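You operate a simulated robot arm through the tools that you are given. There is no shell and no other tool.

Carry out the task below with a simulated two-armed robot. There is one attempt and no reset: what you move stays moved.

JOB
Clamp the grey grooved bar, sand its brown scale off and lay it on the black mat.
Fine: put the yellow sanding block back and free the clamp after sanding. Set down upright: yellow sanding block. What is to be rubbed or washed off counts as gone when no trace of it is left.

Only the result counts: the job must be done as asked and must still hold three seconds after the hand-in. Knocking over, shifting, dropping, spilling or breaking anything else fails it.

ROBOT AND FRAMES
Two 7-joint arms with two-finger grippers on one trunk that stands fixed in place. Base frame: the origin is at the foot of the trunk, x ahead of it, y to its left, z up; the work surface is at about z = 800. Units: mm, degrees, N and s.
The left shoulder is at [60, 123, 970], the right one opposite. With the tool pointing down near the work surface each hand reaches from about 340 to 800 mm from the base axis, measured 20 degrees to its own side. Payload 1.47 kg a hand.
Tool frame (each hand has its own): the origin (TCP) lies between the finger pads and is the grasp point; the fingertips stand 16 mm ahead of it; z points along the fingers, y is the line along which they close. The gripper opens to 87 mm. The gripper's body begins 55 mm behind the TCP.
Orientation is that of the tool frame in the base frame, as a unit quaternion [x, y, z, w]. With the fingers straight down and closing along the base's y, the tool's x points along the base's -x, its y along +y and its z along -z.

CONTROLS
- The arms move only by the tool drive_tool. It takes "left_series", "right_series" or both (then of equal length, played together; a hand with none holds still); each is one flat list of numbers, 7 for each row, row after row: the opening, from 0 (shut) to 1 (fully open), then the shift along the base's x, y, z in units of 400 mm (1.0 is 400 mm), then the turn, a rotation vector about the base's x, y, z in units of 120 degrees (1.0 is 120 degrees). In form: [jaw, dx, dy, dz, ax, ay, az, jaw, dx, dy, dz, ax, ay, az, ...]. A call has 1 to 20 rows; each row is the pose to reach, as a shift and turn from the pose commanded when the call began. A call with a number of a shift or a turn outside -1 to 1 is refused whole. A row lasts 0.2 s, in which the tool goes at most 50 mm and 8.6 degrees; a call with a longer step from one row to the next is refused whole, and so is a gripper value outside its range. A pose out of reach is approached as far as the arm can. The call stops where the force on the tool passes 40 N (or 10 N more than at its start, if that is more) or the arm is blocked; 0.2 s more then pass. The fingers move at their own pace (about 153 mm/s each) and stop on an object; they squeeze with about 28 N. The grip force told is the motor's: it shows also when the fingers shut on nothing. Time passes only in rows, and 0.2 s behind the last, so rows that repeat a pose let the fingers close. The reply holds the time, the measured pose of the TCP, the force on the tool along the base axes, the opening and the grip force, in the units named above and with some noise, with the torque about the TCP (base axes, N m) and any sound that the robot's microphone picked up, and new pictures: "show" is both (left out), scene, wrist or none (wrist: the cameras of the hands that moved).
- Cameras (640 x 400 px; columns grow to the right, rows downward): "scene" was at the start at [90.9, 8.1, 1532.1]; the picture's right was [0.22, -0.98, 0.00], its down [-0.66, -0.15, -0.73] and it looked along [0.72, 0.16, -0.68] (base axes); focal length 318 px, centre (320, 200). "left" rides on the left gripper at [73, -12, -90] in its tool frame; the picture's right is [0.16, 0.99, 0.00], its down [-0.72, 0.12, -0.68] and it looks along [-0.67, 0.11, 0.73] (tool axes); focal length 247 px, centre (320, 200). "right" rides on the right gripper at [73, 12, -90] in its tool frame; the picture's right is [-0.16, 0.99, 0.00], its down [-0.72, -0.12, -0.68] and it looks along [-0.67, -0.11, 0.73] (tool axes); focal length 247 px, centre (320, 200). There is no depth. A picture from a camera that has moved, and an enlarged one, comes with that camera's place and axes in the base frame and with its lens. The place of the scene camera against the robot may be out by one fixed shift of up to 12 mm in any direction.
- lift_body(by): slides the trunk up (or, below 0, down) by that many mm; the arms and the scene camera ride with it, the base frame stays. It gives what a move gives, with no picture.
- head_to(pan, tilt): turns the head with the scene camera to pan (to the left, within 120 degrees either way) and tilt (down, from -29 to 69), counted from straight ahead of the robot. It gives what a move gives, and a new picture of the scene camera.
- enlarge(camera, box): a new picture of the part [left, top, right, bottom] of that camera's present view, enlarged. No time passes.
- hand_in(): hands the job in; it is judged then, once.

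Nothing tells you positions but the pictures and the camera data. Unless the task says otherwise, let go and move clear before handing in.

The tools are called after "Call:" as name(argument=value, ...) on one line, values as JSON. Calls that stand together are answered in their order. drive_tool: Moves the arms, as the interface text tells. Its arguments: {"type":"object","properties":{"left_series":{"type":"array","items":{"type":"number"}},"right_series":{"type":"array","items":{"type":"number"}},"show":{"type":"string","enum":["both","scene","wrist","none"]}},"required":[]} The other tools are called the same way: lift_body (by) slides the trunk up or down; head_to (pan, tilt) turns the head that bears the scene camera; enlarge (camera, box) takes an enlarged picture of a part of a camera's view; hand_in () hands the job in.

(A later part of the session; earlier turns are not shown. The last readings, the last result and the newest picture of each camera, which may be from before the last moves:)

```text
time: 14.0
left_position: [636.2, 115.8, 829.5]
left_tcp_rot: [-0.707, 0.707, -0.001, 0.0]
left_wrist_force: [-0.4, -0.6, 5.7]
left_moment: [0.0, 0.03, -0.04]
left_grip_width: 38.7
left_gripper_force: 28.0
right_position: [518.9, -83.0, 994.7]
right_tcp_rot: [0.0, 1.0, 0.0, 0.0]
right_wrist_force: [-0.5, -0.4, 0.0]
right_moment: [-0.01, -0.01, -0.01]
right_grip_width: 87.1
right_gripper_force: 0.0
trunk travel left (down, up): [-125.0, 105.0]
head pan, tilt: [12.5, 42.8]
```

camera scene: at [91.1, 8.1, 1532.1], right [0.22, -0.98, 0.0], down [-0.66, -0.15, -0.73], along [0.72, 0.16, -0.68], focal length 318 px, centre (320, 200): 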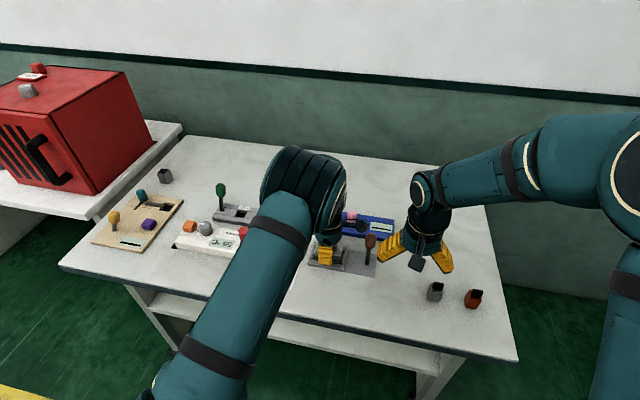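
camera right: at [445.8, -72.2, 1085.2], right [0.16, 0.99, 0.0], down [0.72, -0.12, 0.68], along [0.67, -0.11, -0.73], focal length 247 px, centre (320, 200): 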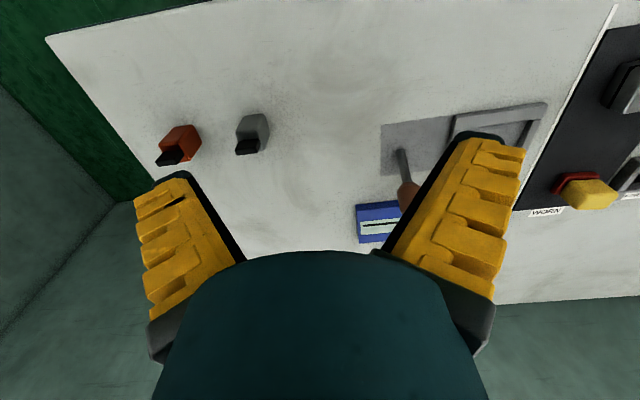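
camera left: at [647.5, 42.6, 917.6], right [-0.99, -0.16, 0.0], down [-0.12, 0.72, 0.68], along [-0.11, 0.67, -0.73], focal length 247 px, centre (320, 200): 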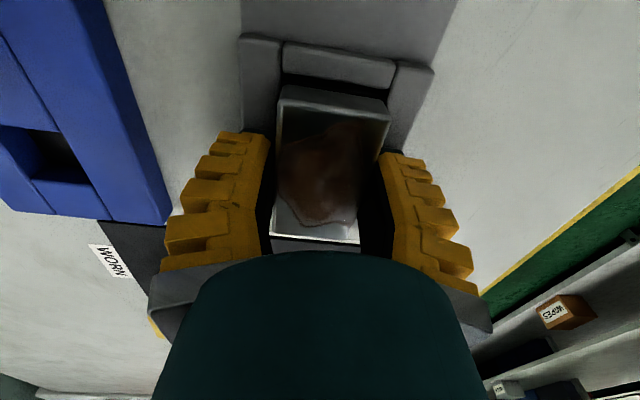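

The floor is touched (about 7 N). Releasing and rising.

Call:
drive_tool(left_series=[0.65, 0, 0, 0.001, 0, 0, 0, 0.65, 0, 0, 0.001, 0, 0, 0, 0.65, 0, 0, 0.001, 0, 0, 0, 0.65, 0, 0, 0.04, 0, 0, 0, 0.65, 0, 0, 0.12, 0, 0, 0, 0.65, 0, 0, 0.22, 0, 0, 0, 0.65, 0, 0, 0.22, 0, 0, 0], show="both")

Call:
enlarge(camera="left", box=[200, 0, 440, 160])

Call:
enlarge(camera="scene", box=[300, 220, 380, 280])

```text
time: 15.6
left_position: [637.2, 116.5, 915.8]
left_tcp_rot: [0.707, -0.707, 0.0, -0.001]
left_wrist_force: [-0.2, 0.3, -1.1]
left_moment: [0.0, 0.02, 0.01]
left_grip_width: 61.3
left_gripper_force: 3.8
right_position: [519.1, -83.2, 995.4]
right_tcp_rot: [0.0, 1.0, 0.0, 0.0]
right_wrist_force: [-0.1, 0.7, -0.5]
right_moment: [-0.01, -0.01, -0.04]
right_grip_width: 87.1
right_gripper_force: 0.1
trunk travel left (down, up): [-125.0, 105.0]
head pan, tilt: [12.5, 42.8]
camera scene: at [91.4, 8.1, 1532.0], right [0.22, -0.98, 0.0], down [-0.66, -0.15, -0.73], along [0.72, 0.16, -0.68], focal length 318 px, centre (320, 200)
camera left: at [648.9, 43.3, 1004.5], right [-0.99, -0.16, 0.0], down [-0.12, 0.72, 0.68], along [-0.11, 0.67, -0.73], focal length 247 px, centre (320, 200)
```

scene: 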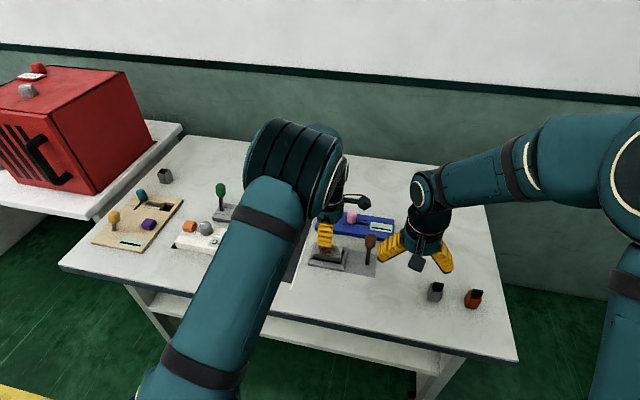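
left: 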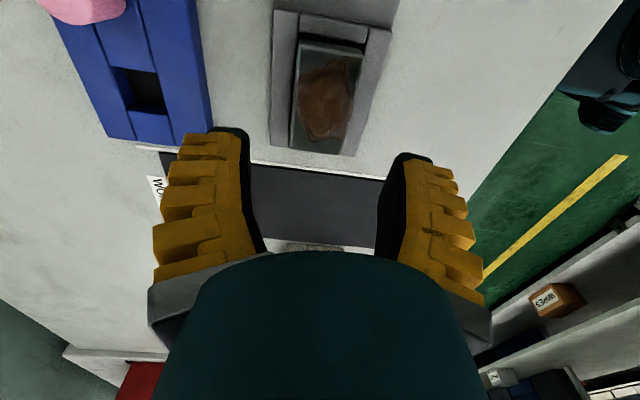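

```text
2.50 times, centred on (320, 80) of left
camera zoom: at [648.9, 43.3, 1004.5], right [-0.99, -0.16, 0.0], down [-0.12, 0.72, 0.68], along [-0.11, 0.67, -0.73], focal length 617 px, centre (320, 500)
```

zoom: 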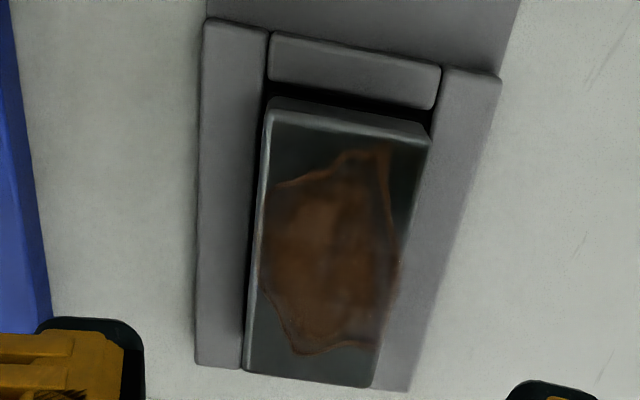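

```text
6.67 times, centred on (340, 250) of scene
camera zoom: at [91.4, 8.1, 1532.0], right [0.22, -0.98, 0.0], down [-0.66, -0.15, -0.73], along [0.72, 0.16, -0.68], focal length 2122 px, centre (187, -133)
```

zoom: 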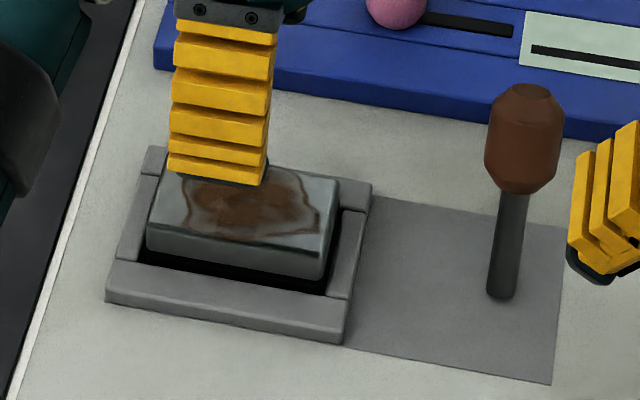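

The bar is well seated in the recess. Next the right hand will go above the lever knob at about (664, 5), while the left hand withdraws toward the mat.

Call:
drive_tool(left_series=[0.65, 0, 0.05, 0.04, 0, 0, 0, 0.65, 0, 0.12, 0.08, 0, 0, 0, 0.65, 0, 0.2, 0.11, 0, 0, 0, 0.65, 0, 0.25, 0.11, 0, 0, 0, 0.65, 0, 0.285, 0.11, 0, 0, 0, 0.65, 0, 0.285, 0.11, 0, 0, 0], right_series=[1, 0.072, 0.044, 0, 0, 0, 0, 1, 0.145, 0.089, -0.02, 0, 0, 0, 1, 0.217, 0.133, -0.04, 0, 0, 0, 1, 0.29, 0.178, -0.065, 0, 0, 0, 1, 0.362, 0.222, -0.089, 0, 0, 0, 1, 0.362, 0.222, -0.089, 0, 0, 0])

Call:
enlarge(camera="right", box=[220, 100, 440, 250])

Call:
enlarge(camera="scene", box=[300, 200, 420, 280])

```text
time: 17.0
left_position: [635.0, 229.9, 959.8]
left_tcp_rot: [-0.707, 0.707, 0.0, -0.001]
left_wrist_force: [0.0, -0.3, -0.1]
left_moment: [0.03, -0.05, 0.0]
left_grip_width: 61.6
left_gripper_force: 3.5
right_position: [664.0, 5.7, 960.7]
right_tcp_rot: [0.0, 1.0, 0.001, 0.0]
right_wrist_force: [-0.5, 0.3, 0.2]
right_moment: [0.0, -0.04, 0.0]
right_grip_width: 87.1
right_gripper_force: 0.0
trunk travel left (down, up): [-125.0, 105.0]
head pan, tilt: [12.5, 42.8]
camera scene: at [90.4, 7.8, 1532.2], right [0.22, -0.98, 0.0], down [-0.66, -0.15, -0.73], along [0.72, 0.16, -0.68], focal length 318 px, centre (320, 200)
camera right: at [591.5, 16.7, 1049.9], right [0.16, 0.99, 0.0], down [0.72, -0.12, 0.68], along [0.67, -0.11, -0.73], focal length 247 px, centre (320, 200)
camera left: at [647.1, 156.7, 1049.3], right [-0.99, -0.16, 0.0], down [-0.12, 0.72, 0.68], along [-0.11, 0.67, -0.73], focal length 247 px, centre (320, 200)
```

scene: 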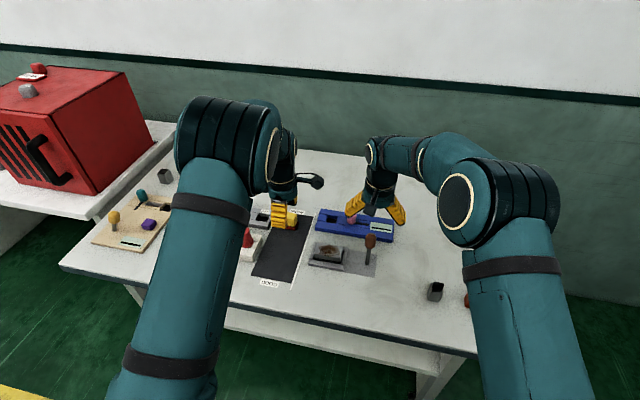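
right: 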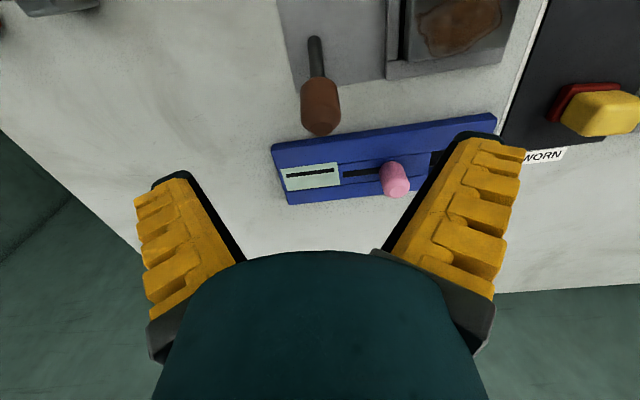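
left: 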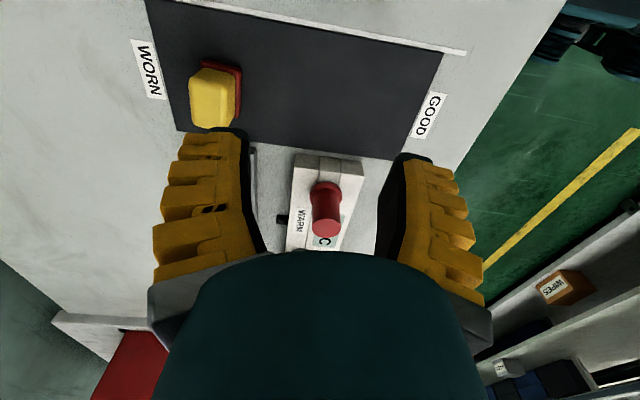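

```text
2.67 times, centred on (330, 175) of right
camera zoom: at [591.5, 16.7, 1049.9], right [0.16, 0.99, 0.0], down [0.72, -0.12, 0.68], along [0.67, -0.11, -0.73], focal length 659 px, centre (293, 267)
```

zoom: 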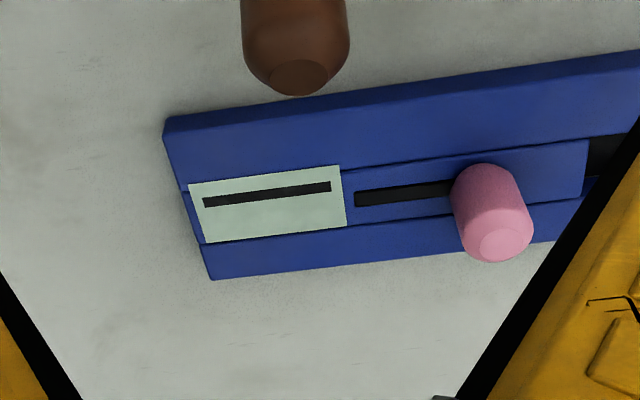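

```text
5.00 times, centred on (360, 240) of scene
camera zoom: at [90.4, 7.8, 1532.2], right [0.22, -0.98, 0.0], down [-0.66, -0.15, -0.73], along [0.72, 0.16, -0.68], focal length 1591 px, centre (120, 0)
```

zoom: 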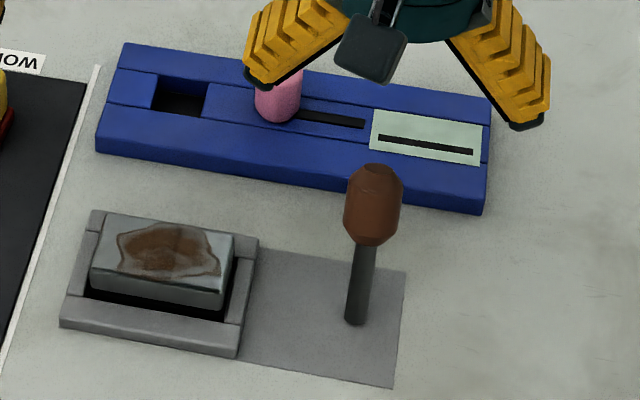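

The knob lies right between the right hand's fingers in y. I'll lower the right hand around it and close.

Call:
drive_tool(right_series=[1, 0.003, 0, -0.1, 0, 0, 0, 1, 0.003, 0, -0.18, 0, 0, 0, 1, 0.003, 0, -0.2375, 0, 0, 0, 1, 0.003, 0, -0.2375, 0, 0, 0, 0, 0.003, 0, -0.2375, 0, 0, 0, 0, 0.003, 0, -0.2375, 0, 0, 0, 0, 0.003, 0, -0.2375, 0, 0, 0])

Call:
enlarge(camera="scene", box=[300, 200, 420, 280])

```text
time: 18.6
left_position: [633.4, 229.6, 960.1]
left_tcp_rot: [-0.707, 0.707, 0.0, 0.001]
left_wrist_force: [1.1, -0.1, 0.3]
left_moment: [0.0, 0.0, -0.01]
left_grip_width: 61.2
left_gripper_force: 3.9
right_position: [665.3, 5.0, 865.0]
right_tcp_rot: [0.0, 1.0, 0.0, 0.0]
right_wrist_force: [-6.3, -3.4, 8.8]
right_moment: [0.02, 0.62, 0.0]
right_grip_width: 22.5
right_gripper_force: 29.9
trunk travel left (down, up): [-125.0, 105.0]
head pan, tilt: [12.5, 42.8]
camera scene: at [89.5, 7.7, 1532.3], right [0.22, -0.98, 0.0], down [-0.66, -0.15, -0.73], along [0.72, 0.16, -0.68], focal length 318 px, centre (320, 200)
camera right: at [591.7, 16.6, 955.9], right [0.16, 0.99, 0.0], down [0.72, -0.12, 0.68], along [0.67, -0.11, -0.73], focal length 247 px, centre (320, 200)
```

scene: 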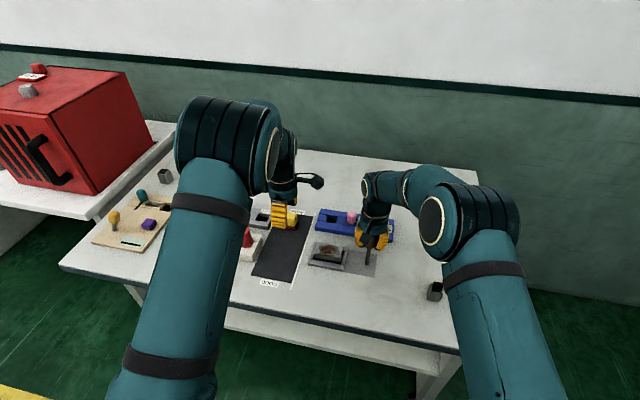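
right: 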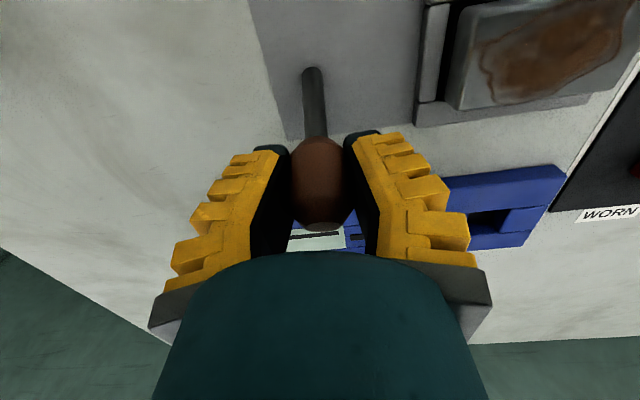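

```text
5.00 times, centred on (360, 240) of scene
camera zoom: at [89.5, 7.7, 1532.3], right [0.22, -0.98, 0.0], down [-0.66, -0.15, -0.73], along [0.72, 0.16, -0.68], focal length 1591 px, centre (120, 0)
```

zoom: 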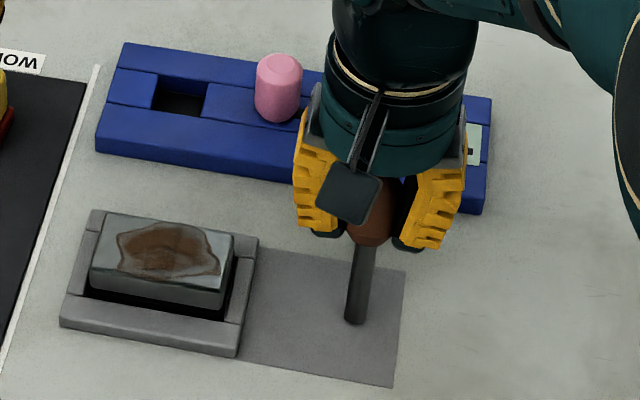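

The knob is gripped. I'll swing the lever along its arc about the pivot (632, 5, 803), toward the robot, half way first while watching force.

Call:
drive_tool(right_series=[0, -0.0194, 0.0, 0.0089, 0, 0, 0, 0, -0.0398, 0, 0.0153, 0, 0, 0, 0, -0.0608, 0, 0.0192, 0, 0, 0, 0, -0.0822, 0, 0.0205, 0, 0, 0])

Call:
enlarge(camera="scene", box=[300, 200, 420, 280])

```text
time: 19.6
left_position: [636.1, 229.3, 959.3]
left_tcp_rot: [-0.707, 0.707, 0.0, 0.0]
left_wrist_force: [0.4, -0.1, -0.9]
left_moment: [0.01, 0.01, 0.04]
left_grip_width: 61.4
left_gripper_force: 3.3
right_position: [633.4, 6.4, 873.4]
right_tcp_rot: [0.0, 1.0, 0.001, 0.001]
right_wrist_force: [12.9, -3.3, 4.2]
right_moment: [0.0, -0.83, 0.01]
right_grip_width: 21.2
right_gripper_force: 29.6
trunk travel left (down, up): [-125.0, 105.0]
head pan, tilt: [12.5, 42.8]
camera scene: at [91.7, 7.8, 1532.1], right [0.22, -0.98, 0.0], down [-0.66, -0.15, -0.73], along [0.72, 0.16, -0.68], focal length 318 px, centre (320, 200)
camera right: at [560.3, 16.6, 963.3], right [0.16, 0.99, 0.0], down [0.72, -0.12, 0.68], along [0.67, -0.11, -0.73], focal length 247 px, centre (320, 200)
```

scene: 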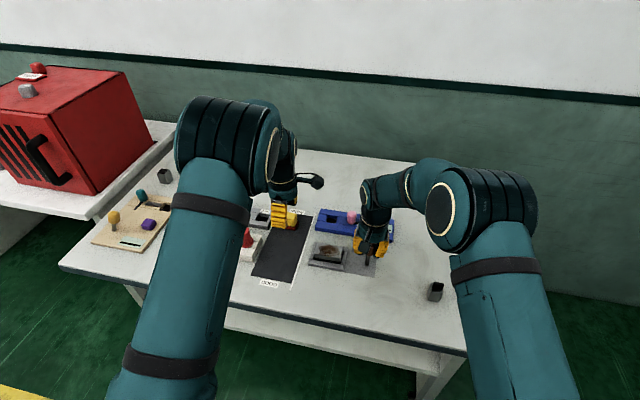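
right: 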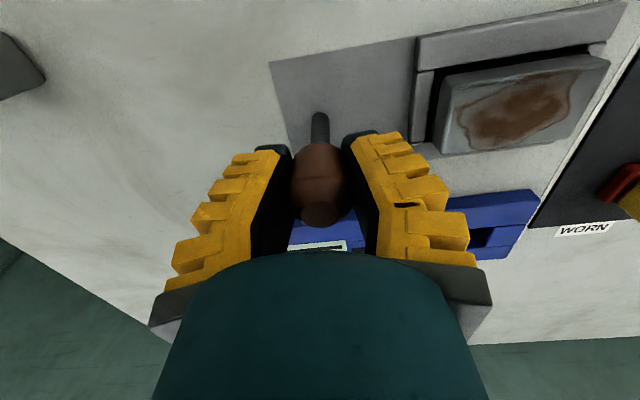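

```text
5.00 times, centred on (360, 240) of scene
camera zoom: at [91.7, 7.8, 1532.1], right [0.22, -0.98, 0.0], down [-0.66, -0.15, -0.73], along [0.72, 0.16, -0.68], focal length 1591 px, centre (120, 0)
```

zoom: 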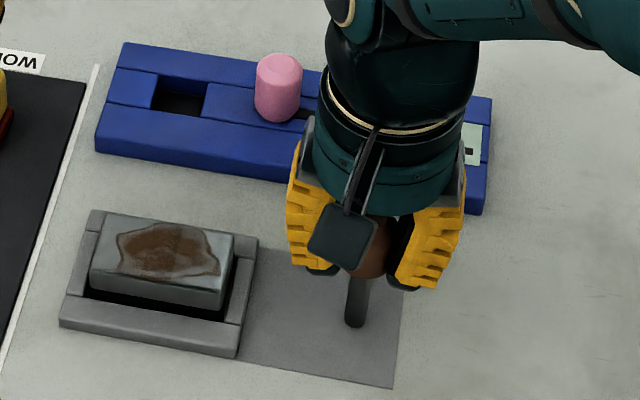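

The lever follows freely. I'll continue the arc to the mirrored angle.

Call:
drive_tool(right_series=[0, -0.0213, 0.0, -0.0013, 0, 0, 0, 0, -0.0423, 0, -0.0052, 0, 0, 0, 0, -0.0627, 0, -0.0116, 0, 0, 0, 0, -0.0822, 0, -0.0205, 0, 0, 0])

Call:
enlarge(camera="scene", box=[300, 200, 420, 280])

Call:
enlarge(camera="right", box=[200, 40, 640, 260])

```text
time: 20.6
left_position: [635.6, 230.0, 959.6]
left_tcp_rot: [0.708, -0.707, 0.0, 0.001]
left_wrist_force: [-1.5, 0.1, 0.3]
left_moment: [-0.03, -0.01, -0.01]
left_grip_width: 61.5
left_gripper_force: 4.0
right_position: [604.2, 5.9, 867.1]
right_tcp_rot: [0.001, 1.0, 0.002, 0.005]
right_wrist_force: [34.1, -3.0, 16.4]
right_moment: [-0.04, -0.55, 0.01]
right_grip_width: 22.4
right_gripper_force: 30.3
trunk travel left (down, up): [-125.0, 105.0]
head pan, tilt: [12.5, 42.8]
camera scene: at [93.0, 7.7, 1532.1], right [0.22, -0.98, 0.0], down [-0.66, -0.15, -0.73], along [0.72, 0.16, -0.68], focal length 318 px, centre (320, 200)
camera right: at [530.8, 16.4, 956.5], right [0.16, 0.99, 0.01], down [0.72, -0.12, 0.69], along [0.68, -0.11, -0.73], focal length 247 px, centre (320, 200)
```

scene: 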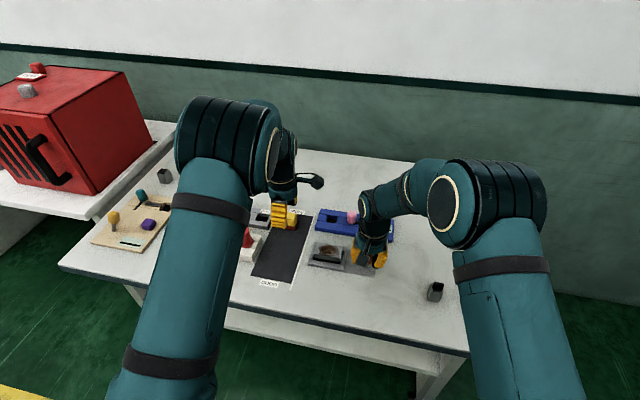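
right: 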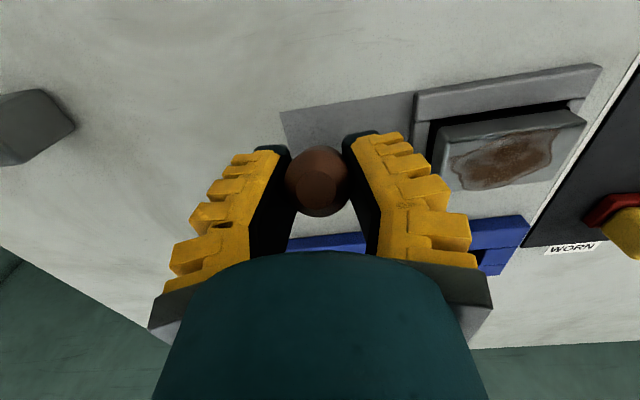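

```text
5.00 times, centred on (360, 240) of scene
camera zoom: at [93.0, 7.7, 1532.1], right [0.22, -0.98, 0.0], down [-0.66, -0.15, -0.73], along [0.72, 0.16, -0.68], focal length 1591 px, centre (120, 0)
```

zoom: 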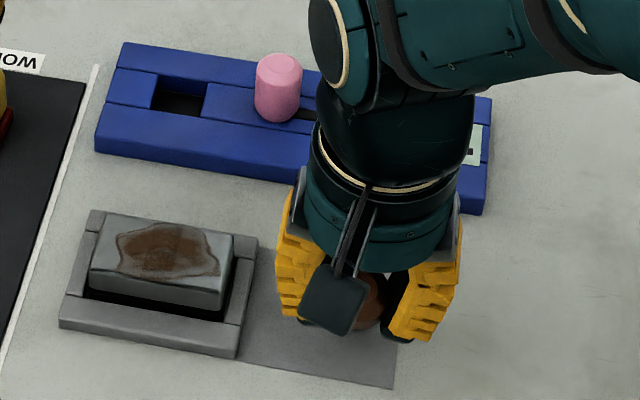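

```text
1.45 times, centred on (420, 150) of right
camera zoom: at [530.8, 16.4, 956.5], right [0.16, 0.99, 0.01], down [0.72, -0.12, 0.69], along [0.68, -0.11, -0.73], focal length 359 px, centre (174, 273)
```

zoom: 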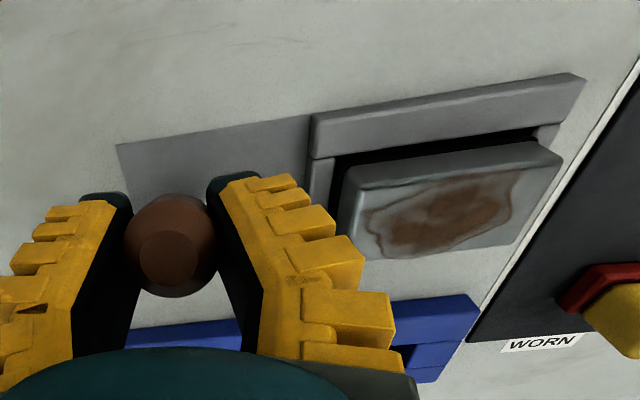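

The lever came up against its end stop (34 N, knob at x about 604). I'll ease off, release the knob and raise the right hand to see whether the lever stays.

Call:
drive_tool(right_series=[0, 0.008, 0.0, 0.003, 0, 0, 0, 0, 0.008, 0.0, 0.003, 0, 0, 0, 1, 0.008, 0, 0.003, 0, 0, 0, 1, 0.008, 0, 0.003, 0, 0, 0, 1, 0.008, 0, 0.003, 0, 0, 0, 1, 0.008, 0, 0.1, 0, 0, 0, 1, 0.008, 0, 0.2, 0, 0, 0, 1, -0.05, -0.07, 0.25, 0, 0, 0, 1, -0.1, -0.15, 0.25, 0, 0, 0, 1, -0.1, -0.15, 0.25, 0, 0, 0])

Call:
enlarge(camera="scene", box=[300, 200, 420, 280])

Call:
enlarge(camera="right", box=[260, 60, 500, 210])

```text
time: 22.8
left_position: [636.0, 229.1, 959.6]
left_tcp_rot: [-0.707, 0.708, 0.0, 0.0]
left_wrist_force: [-0.1, -0.3, 0.6]
left_moment: [-0.04, 0.02, 0.0]
left_grip_width: 61.3
left_gripper_force: 3.8
right_position: [559.0, -55.0, 964.9]
right_tcp_rot: [0.0, 1.0, 0.0, 0.0]
right_wrist_force: [0.3, 0.5, 0.2]
right_moment: [-0.02, 0.01, 0.01]
right_grip_width: 87.0
right_gripper_force: 0.0
trunk travel left (down, up): [-125.0, 105.0]
head pan, tilt: [12.5, 42.8]
camera scene: at [90.8, 8.3, 1532.1], right [0.22, -0.98, 0.0], down [-0.66, -0.15, -0.73], along [0.72, 0.16, -0.68], focal length 318 px, centre (320, 200)
camera right: at [485.9, -43.8, 1054.0], right [0.16, 0.99, 0.0], down [0.72, -0.12, 0.68], along [0.67, -0.11, -0.73], focal length 247 px, centre (320, 200)
```

scene: 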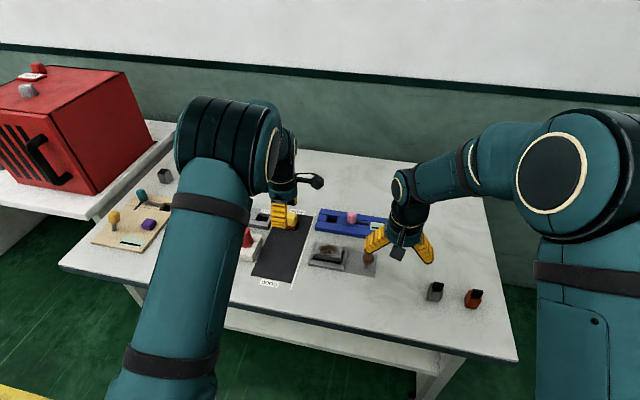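
right: 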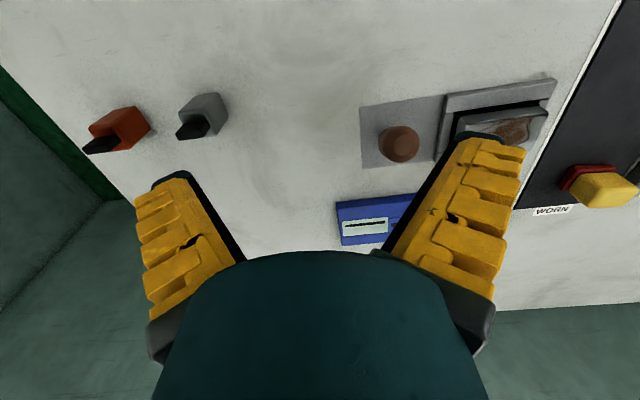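

```text
5.00 times, centred on (360, 240) of scene
camera zoom: at [90.8, 8.3, 1532.1], right [0.22, -0.98, 0.0], down [-0.66, -0.15, -0.73], along [0.72, 0.16, -0.68], focal length 1591 px, centre (120, 0)
```

zoom: 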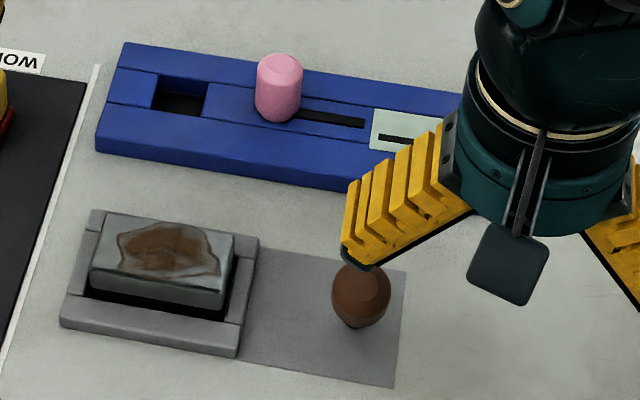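

```text
2.67 times, centred on (380, 135) of right
camera zoom: at [485.9, -43.8, 1054.0], right [0.16, 0.99, 0.0], down [0.72, -0.12, 0.68], along [0.67, -0.11, -0.73], focal length 659 px, centre (160, 373)
```

zoom: 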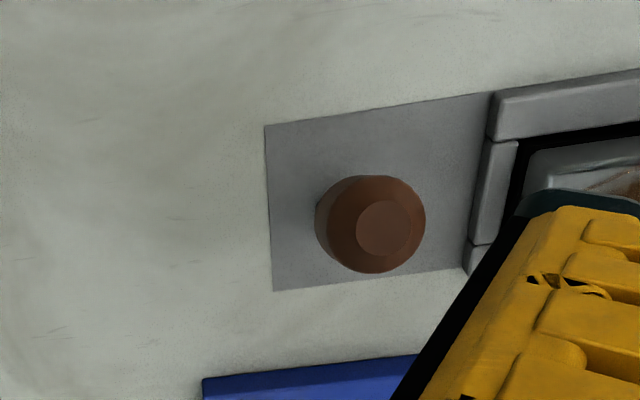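

The lever stays in the closed position. Now I'll measure the sanding block from the left wrist camera.

Call:
enlarge(camera="left", box=[150, 40, 290, 150])

Call:
enlarge(camera="scene", box=[250, 190, 330, 250])

Call:
enlarge(camera="right", box=[540, 150, 640, 220])

```text
3.64 times, centred on (220, 95) of left
camera zoom: at [647.4, 157.0, 1048.8], right [-0.99, -0.16, 0.0], down [-0.12, 0.72, 0.68], along [-0.11, 0.67, -0.73], focal length 898 px, centre (684, 582)
```

zoom: 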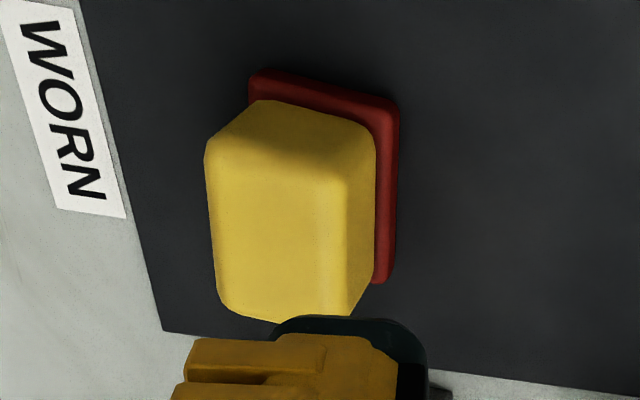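

```text
6.67 times, centred on (290, 220) of scene
camera zoom: at [90.8, 8.3, 1532.1], right [0.22, -0.98, 0.0], down [-0.66, -0.15, -0.73], along [0.72, 0.16, -0.68], focal length 2122 px, centre (520, 67)
```

zoom: 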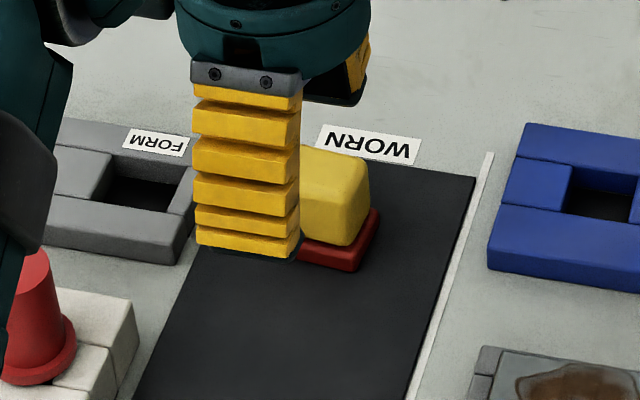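

```text
5.71 times, centred on (590, 185) of right
camera zoom: at [485.9, -43.8, 1054.0], right [0.16, 0.99, 0.0], down [0.72, -0.12, 0.68], along [0.67, -0.11, -0.73], focal length 1411 px, centre (-1223, 286)
```

zoom: 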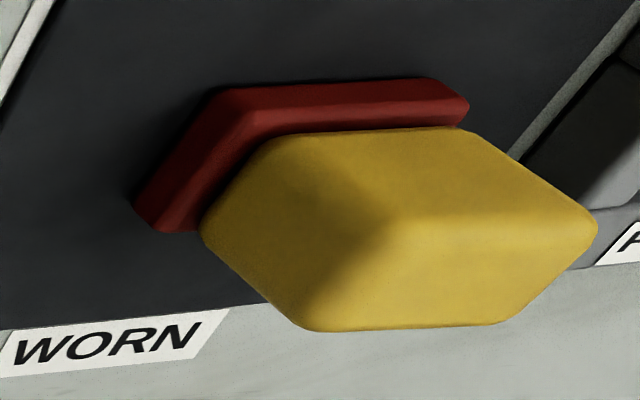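

The sanding block (red base about 35 x 48, yellow grip top at z=845) stands at about (726, 255), yaw about -5 degrees. I'll move the left hand above it and check before gripping; right hand moves a bit farther off.

Call:
drive_tool(left_series=[0.8, 0.057, 0.016, 0, 0, 0, -0.01, 0.8, 0.114, 0.032, -0.03, 0, 0, -0.02, 0.8, 0.17, 0.048, -0.07, 0, 0, -0.03, 0.8, 0.2275, 0.0645, -0.12, 0, 0, -0.0417, 0.8, 0.2275, 0.0645, -0.15, 0, 0, -0.0417, 0.8, 0.2275, 0.0645, -0.15, 0, 0, -0.0417], right_series=[1, -0.03, -0.05, 0, 0, 0, 0, 1, -0.06, -0.1, 0, 0, 0, 0, 1, -0.09, -0.15, 0, 0, 0, 0, 1, -0.12, -0.2, 0, 0, 0, 0, 1, -0.12, -0.2, 0, 0, 0, 0, 1, -0.12, -0.2, 0, 0, 0, 0])

Call:
enlarge(camera="left", box=[240, 20, 400, 160])

Call:
enlarge(camera="scene", box=[240, 180, 400, 290])

```text
time: 24.2
left_position: [726.5, 255.9, 900.5]
left_tcp_rot: [-0.675, 0.738, -0.001, -0.001]
left_wrist_force: [0.3, -0.4, -0.8]
left_moment: [0.01, -0.04, 0.03]
left_grip_width: 72.9
left_gripper_force: 2.6
right_position: [511.7, -134.5, 964.5]
right_tcp_rot: [0.0, 1.0, 0.0, 0.0]
right_wrist_force: [0.7, 0.3, 1.4]
right_moment: [-0.01, -0.02, -0.01]
right_grip_width: 86.8
right_gripper_force: 0.0
trunk travel left (down, up): [-125.0, 105.0]
head pan, tilt: [12.5, 42.8]
camera scene: at [91.0, 8.1, 1532.1], right [0.22, -0.98, 0.0], down [-0.66, -0.15, -0.73], along [0.72, 0.16, -0.68], focal length 318 px, centre (320, 200)
camera right: at [438.0, -123.1, 1054.3], right [0.16, 0.99, 0.0], down [0.72, -0.12, 0.68], along [0.67, -0.11, -0.73], focal length 247 px, centre (320, 200)
camera left: at [732.0, 182.3, 988.9], right [-1.0, -0.07, 0.0], down [-0.05, 0.73, 0.68], along [-0.05, 0.68, -0.73], focal length 247 px, centre (320, 200)
```

scene: 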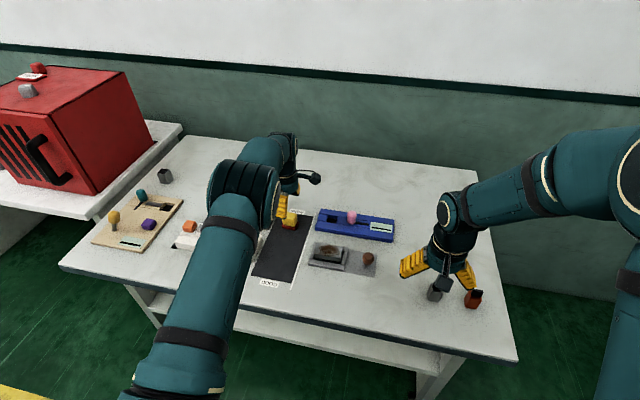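
right: 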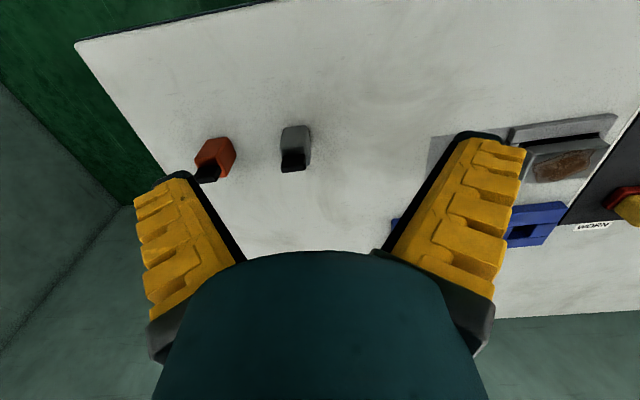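
left: 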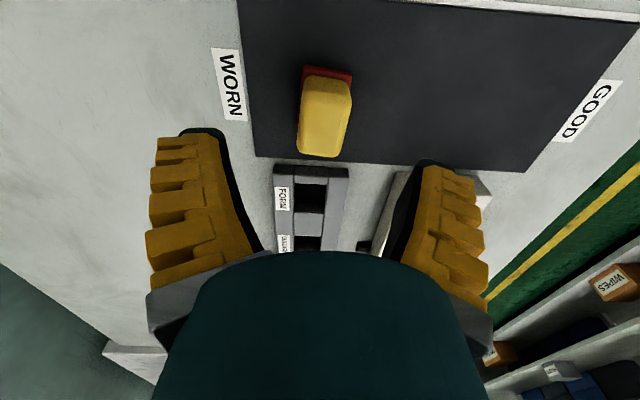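

```text
2.86 times, centred on (320, 90) of left
camera zoom: at [732.0, 182.3, 988.9], right [-1.0, -0.07, 0.0], down [-0.05, 0.73, 0.68], along [-0.05, 0.68, -0.73], focal length 706 px, centre (320, 514)
```

zoom: 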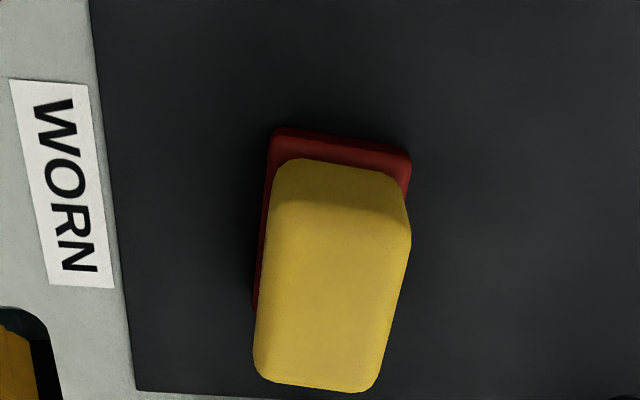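

```text
3.64 times, centred on (320, 235) of scene
camera zoom: at [91.0, 8.1, 1532.1], right [0.22, -0.98, 0.0], down [-0.66, -0.15, -0.73], along [0.72, 0.16, -0.68], focal length 1157 px, centre (320, 73)
```

zoom: 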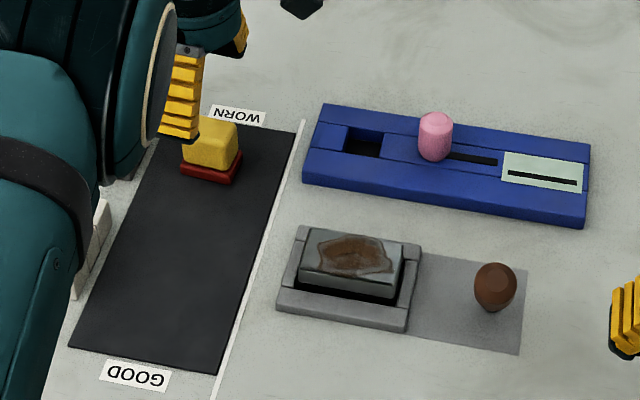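

The block is confirmed at about (725, 255), yaw -5 degrees. Lowering the left hand onto its yellow body and gripping.

Call:
drive_tool(left_series=[0.8, -0.003, -0.001, -0.08, 0, 0, 0, 0.8, -0.003, -0.001, -0.14, 0, 0, 0, 0.8, -0.003, -0.001, -0.171, 0, 0, 0, 0.8, -0.003, -0.001, -0.171, 0, 0, 0, 0, -0.003, -0.001, -0.171, 0, 0, 0, 0, -0.003, -0.001, -0.171, 0, 0, 0, 0, -0.003, -0.001, -0.171, 0, 0, 0])

Call:
enlarge(camera="left", box=[200, 60, 440, 260])

Call:
enlarge(camera="scene", box=[250, 190, 330, 240])

```text
time: 25.8
left_position: [724.9, 255.0, 832.1]
left_tcp_rot: [-0.675, 0.738, -0.001, 0.0]
left_wrist_force: [0.9, 0.1, 7.3]
left_moment: [-0.03, 0.02, -0.03]
left_grip_width: 26.3
left_gripper_force: 28.1
right_position: [509.7, -133.9, 965.5]
right_tcp_rot: [0.0, 1.0, 0.0, -0.001]
right_wrist_force: [0.1, -0.2, 0.4]
right_moment: [-0.04, 0.03, 0.0]
right_grip_width: 87.0
right_gripper_force: 0.2
trunk travel left (down, up): [-125.0, 105.0]
head pan, tilt: [12.5, 42.8]
camera scene: at [90.1, 7.8, 1532.2], right [0.22, -0.98, 0.0], down [-0.66, -0.15, -0.73], along [0.72, 0.16, -0.68], focal length 318 px, centre (320, 200)
camera left: at [730.5, 181.7, 921.9], right [-1.0, -0.07, 0.0], down [-0.05, 0.73, 0.68], along [-0.05, 0.68, -0.73], focal length 247 px, centre (320, 200)
```

scene: 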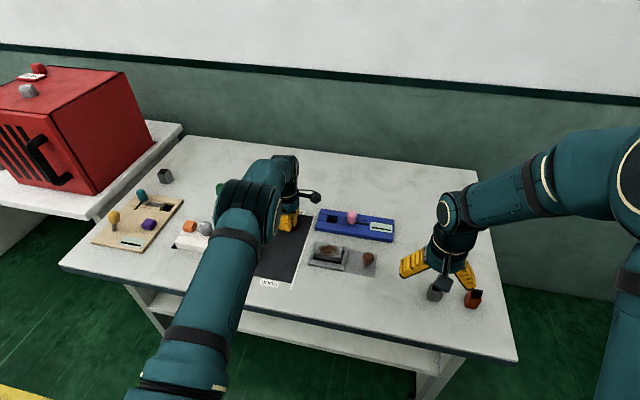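
left: 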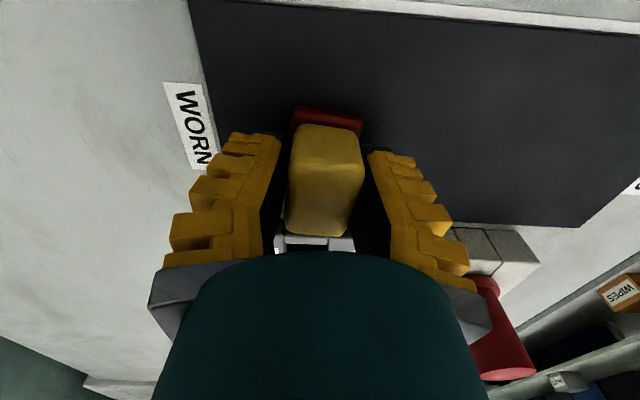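

```text
2.00 times, centred on (320, 160) of left
camera zoom: at [730.5, 181.7, 921.9], right [-1.0, -0.07, 0.0], down [-0.05, 0.73, 0.68], along [-0.05, 0.68, -0.73], focal length 494 px, centre (320, 280)
```

zoom: 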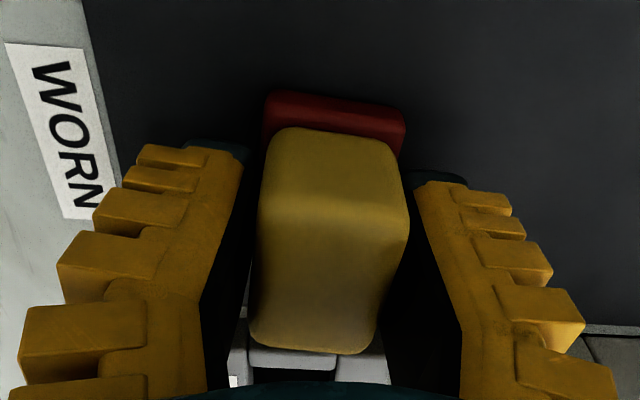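

```text
8.00 times, centred on (290, 215) of scene
camera zoom: at [90.1, 7.8, 1532.2], right [0.22, -0.98, 0.0], down [-0.66, -0.15, -0.73], along [0.72, 0.16, -0.68], focal length 2546 px, centre (560, 80)
```

zoom: 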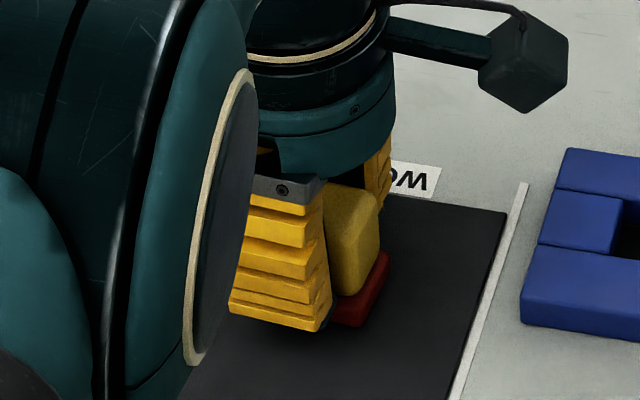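

The block is gripped. I'll lift it, carry it over the bar at (635.6, 114) with yaw straightened, stopping about 15 mm above.

Call:
drive_tool(left_series=[0, 0, 0, 0.06, 0, 0, 0, 0, 0, 0, 0.175, 0, 0, 0, 0, -0.0448, -0.0706, 0.175, 0, 0, 0.0083, 0, -0.0895, -0.1411, 0.175, 0, 0, 0.0167, 0, -0.1343, -0.2117, 0.175, 0, 0, 0.025, 0, -0.179, -0.2822, 0.175, 0, 0, 0.0333, 0, -0.2238, -0.3528, 0.175, 0, 0, 0.0417, 0, -0.2238, -0.3528, 0.12, 0, 0, 0.0417, 0, -0.2238, -0.3528, 0.11, 0, 0, 0.0417, 0, -0.2238, -0.3528, 0.11, 0, 0, 0.0417])

Call:
enlarge(camera="left", box=[200, 60, 440, 260])

Call:
enlarge(camera="scene", box=[290, 210, 390, 280])

```text
time: 28.0
left_position: [636.9, 113.6, 875.4]
left_tcp_rot: [0.707, -0.707, 0.0, 0.0]
left_wrist_force: [0.2, 0.2, -0.4]
left_moment: [-0.01, -0.04, -0.01]
left_grip_width: 26.0
left_gripper_force: 27.6
right_position: [509.5, -134.5, 965.0]
right_tcp_rot: [-0.001, 1.0, 0.001, 0.0]
right_wrist_force: [-0.9, 0.5, 0.7]
right_moment: [-0.02, -0.03, -0.02]
right_grip_width: 86.7
right_gripper_force: 0.1
trunk travel left (down, up): [-125.0, 105.0]
head pan, tilt: [12.5, 42.8]
camera scene: at [91.3, 8.3, 1532.1], right [0.22, -0.98, 0.0], down [-0.66, -0.15, -0.73], along [0.72, 0.16, -0.68], focal length 318 px, centre (320, 200)
camera left: at [647.9, 41.0, 964.1], right [-0.99, -0.16, 0.0], down [-0.12, 0.72, 0.68], along [-0.11, 0.67, -0.73], focal length 247 px, centre (320, 200)
```

scene: 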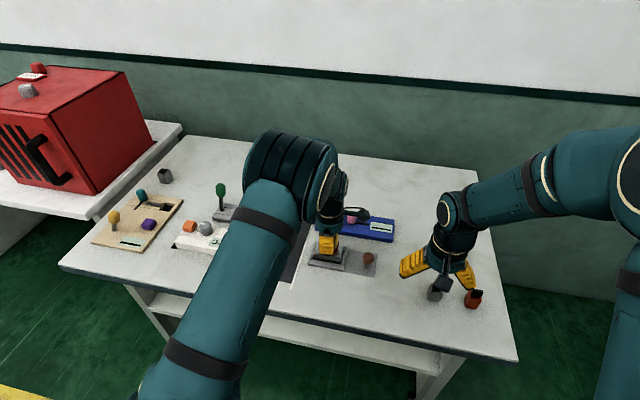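
left: 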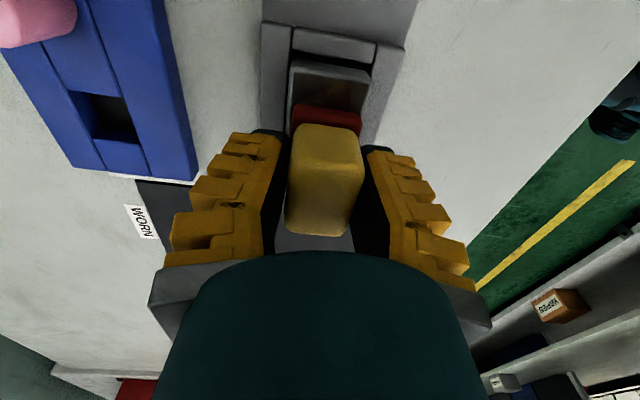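

```text
2.00 times, centred on (320, 160) of left
camera zoom: at [647.9, 41.0, 964.1], right [-0.99, -0.16, 0.0], down [-0.12, 0.72, 0.68], along [-0.11, 0.67, -0.73], focal length 494 px, centre (320, 280)
```

zoom: 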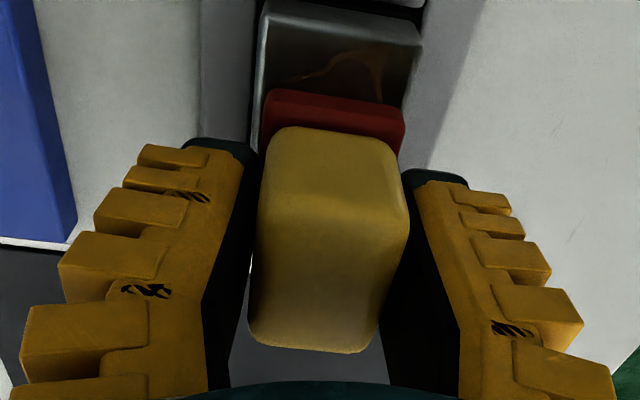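

```text
5.71 times, centred on (340, 245) of scene
camera zoom: at [91.3, 8.3, 1532.1], right [0.22, -0.98, 0.0], down [-0.66, -0.15, -0.73], along [0.72, 0.16, -0.68], focal length 1818 px, centre (206, -57)
```

zoom: 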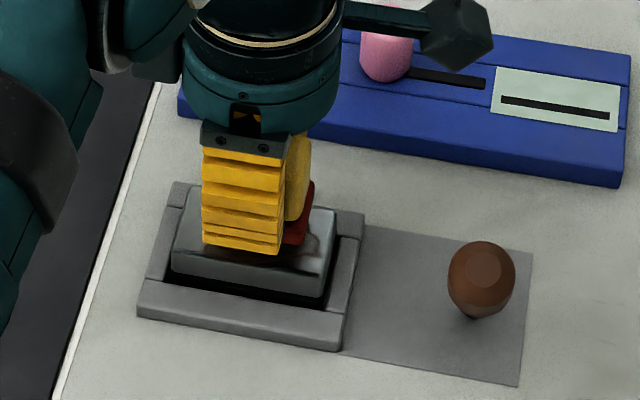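

The block hovers above the bar. I'll lower gently to find contact.

Call:
drive_tool(left_series=[0, 0, 0, -0.015, 0, 0, 0, 0, 0, 0, -0.025, 0, 0, 0, 0, 0, 0, -0.0275, 0, 0, 0, 0, 0, 0, -0.03, 0, 0, 0], show="none")

```text
time: 29.0
left_position: [636.3, 114.9, 862.9]
left_tcp_rot: [0.707, -0.707, 0.0, 0.0]
left_wrist_force: [-0.6, 0.9, -0.7]
left_moment: [-0.03, 0.03, 0.01]
left_grip_width: 26.1
left_gripper_force: 28.3
right_position: [509.9, -134.6, 964.4]
right_tcp_rot: [-0.001, 1.0, 0.0, 0.0]
right_wrist_force: [-0.2, 0.7, -1.3]
right_moment: [0.02, 0.04, 0.0]
right_grip_width: 87.1
right_gripper_force: 0.0
trunk travel left (down, up): [-125.0, 105.0]
head pan, tilt: [12.5, 42.8]
```

Call:
drive_tool(left_series=[0, 0, 0, -0.002, 0, 0, 0, 0, 0, 0, -0.004, 0, 0, 0, 0, 0, 0, -0.004, 0, 0, 0], show="none")

```text
time: 29.8
left_position: [635.0, 114.0, 861.8]
left_tcp_rot: [-0.707, 0.707, -0.001, -0.001]
left_wrist_force: [0.5, 1.6, 4.3]
left_moment: [0.01, 0.02, 0.0]
left_grip_width: 26.3
left_gripper_force: 27.6
right_position: [510.4, -134.5, 964.9]
right_tcp_rot: [0.0, 1.0, 0.0, 0.0]
right_wrist_force: [-0.1, -0.1, 0.3]
right_moment: [0.03, -0.02, 0.01]
right_grip_width: 87.0
right_gripper_force: 0.1
trunk travel left (down, up): [-125.0, 105.0]
head pan, tilt: [12.5, 42.8]
```

Light contact is made. I'll press 1 mm more (about 8-10 N) and rub along y with some x offset.

Call:
drive_tool(left_series=[0, 0, 0, -0.0025, 0, 0, 0, 0, 0, 0.025, -0.0025, 0, 0, 0, 0, 0, 0.045, -0.0025, 0, 0, 0, 0, 0, 0.02, -0.0025, 0, 0, 0, 0, 0, -0.005, -0.0025, 0, 0, 0, 0, 0, -0.03, -0.0025, 0, 0, 0, 0, 0, -0.045, -0.0025, 0, 0, 0, 0, 0, -0.02, -0.0025, 0, 0, 0, 0, 0, 0.005, -0.0025, 0, 0, 0, 0, 0, 0.03, -0.0025, 0, 0, 0, 0, 0, 0.045, -0.0025, 0, 0, 0, 0, 0.0125, 0.045, -0.0025, 0, 0, 0, 0, 0.0125, 0.02, -0.0025, 0, 0, 0, 0, 0.0125, -0.005, -0.0025, 0, 0, 0, 0, 0.0125, -0.03, -0.0025, 0, 0, 0, 0, 0.0125, -0.045, -0.0025, 0, 0, 0, 0, 0.0125, -0.02, -0.0025, 0, 0, 0, 0, 0.0125, 0.005, -0.0025, 0, 0, 0, 0, 0.0125, 0.03, -0.0025, 0, 0, 0, 0, 0.0125, 0.045, -0.0025, 0, 0, 0])

Call:
enlarge(camera="left", box=[200, 0, 440, 200])

Call:
enlarge(camera="scene", box=[290, 210, 390, 280])

```text
time: 34.0
left_position: [640.7, 131.3, 861.6]
left_tcp_rot: [0.707, -0.707, 0.0, 0.0]
left_wrist_force: [0.1, -7.4, 8.7]
left_moment: [-0.14, -0.01, 0.0]
left_grip_width: 27.6
left_gripper_force: 27.8
right_position: [510.7, -135.4, 965.1]
right_tcp_rot: [0.0, 1.0, 0.0, 0.001]
right_wrist_force: [-0.3, -0.9, -0.5]
right_moment: [-0.01, 0.01, -0.02]
right_grip_width: 87.1
right_gripper_force: 0.0
trunk travel left (down, up): [-125.0, 105.0]
head pan, tilt: [12.5, 42.8]
camera scene: at [90.1, 7.2, 1532.2], right [0.22, -0.98, 0.0], down [-0.66, -0.15, -0.73], along [0.72, 0.16, -0.68], focal length 318 px, centre (320, 200)
camera left: at [652.5, 58.2, 950.3], right [-0.99, -0.16, 0.0], down [-0.12, 0.72, 0.68], along [-0.11, 0.67, -0.73], focal length 247 px, centre (320, 200)
```

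scene: 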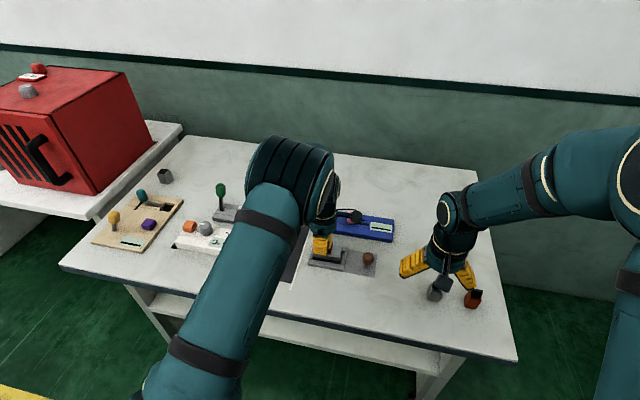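
left: 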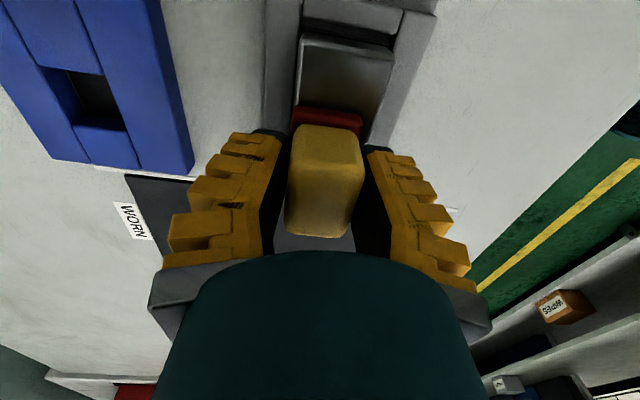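

```text
2.00 times, centred on (320, 100) of left
camera zoom: at [652.5, 58.2, 950.3], right [-0.99, -0.16, 0.0], down [-0.12, 0.72, 0.68], along [-0.11, 0.67, -0.73], focal length 494 px, centre (320, 400)
```

zoom: 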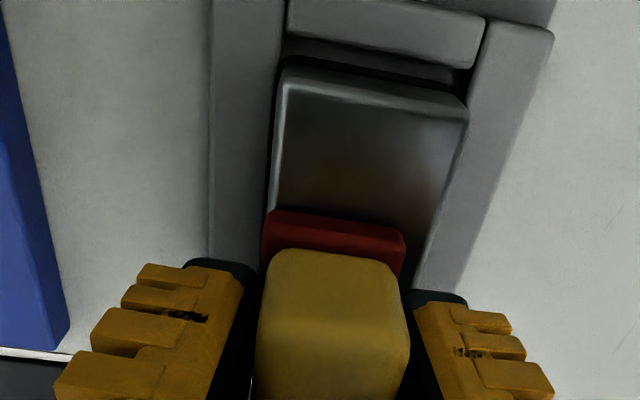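

```text
5.71 times, centred on (340, 245) of scene
camera zoom: at [90.1, 7.2, 1532.2], right [0.22, -0.98, 0.0], down [-0.66, -0.15, -0.73], along [0.72, 0.16, -0.68], focal length 1818 px, centre (206, -57)
```

zoom: 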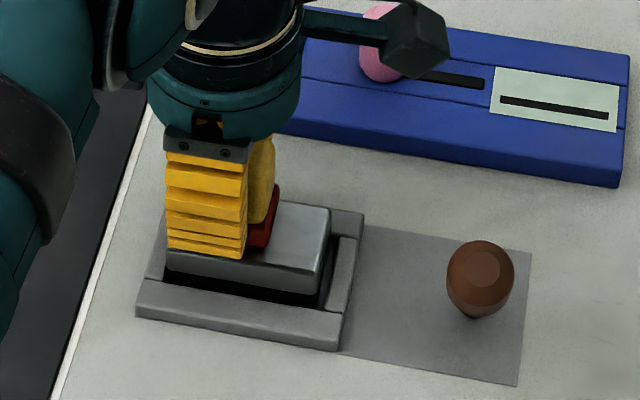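

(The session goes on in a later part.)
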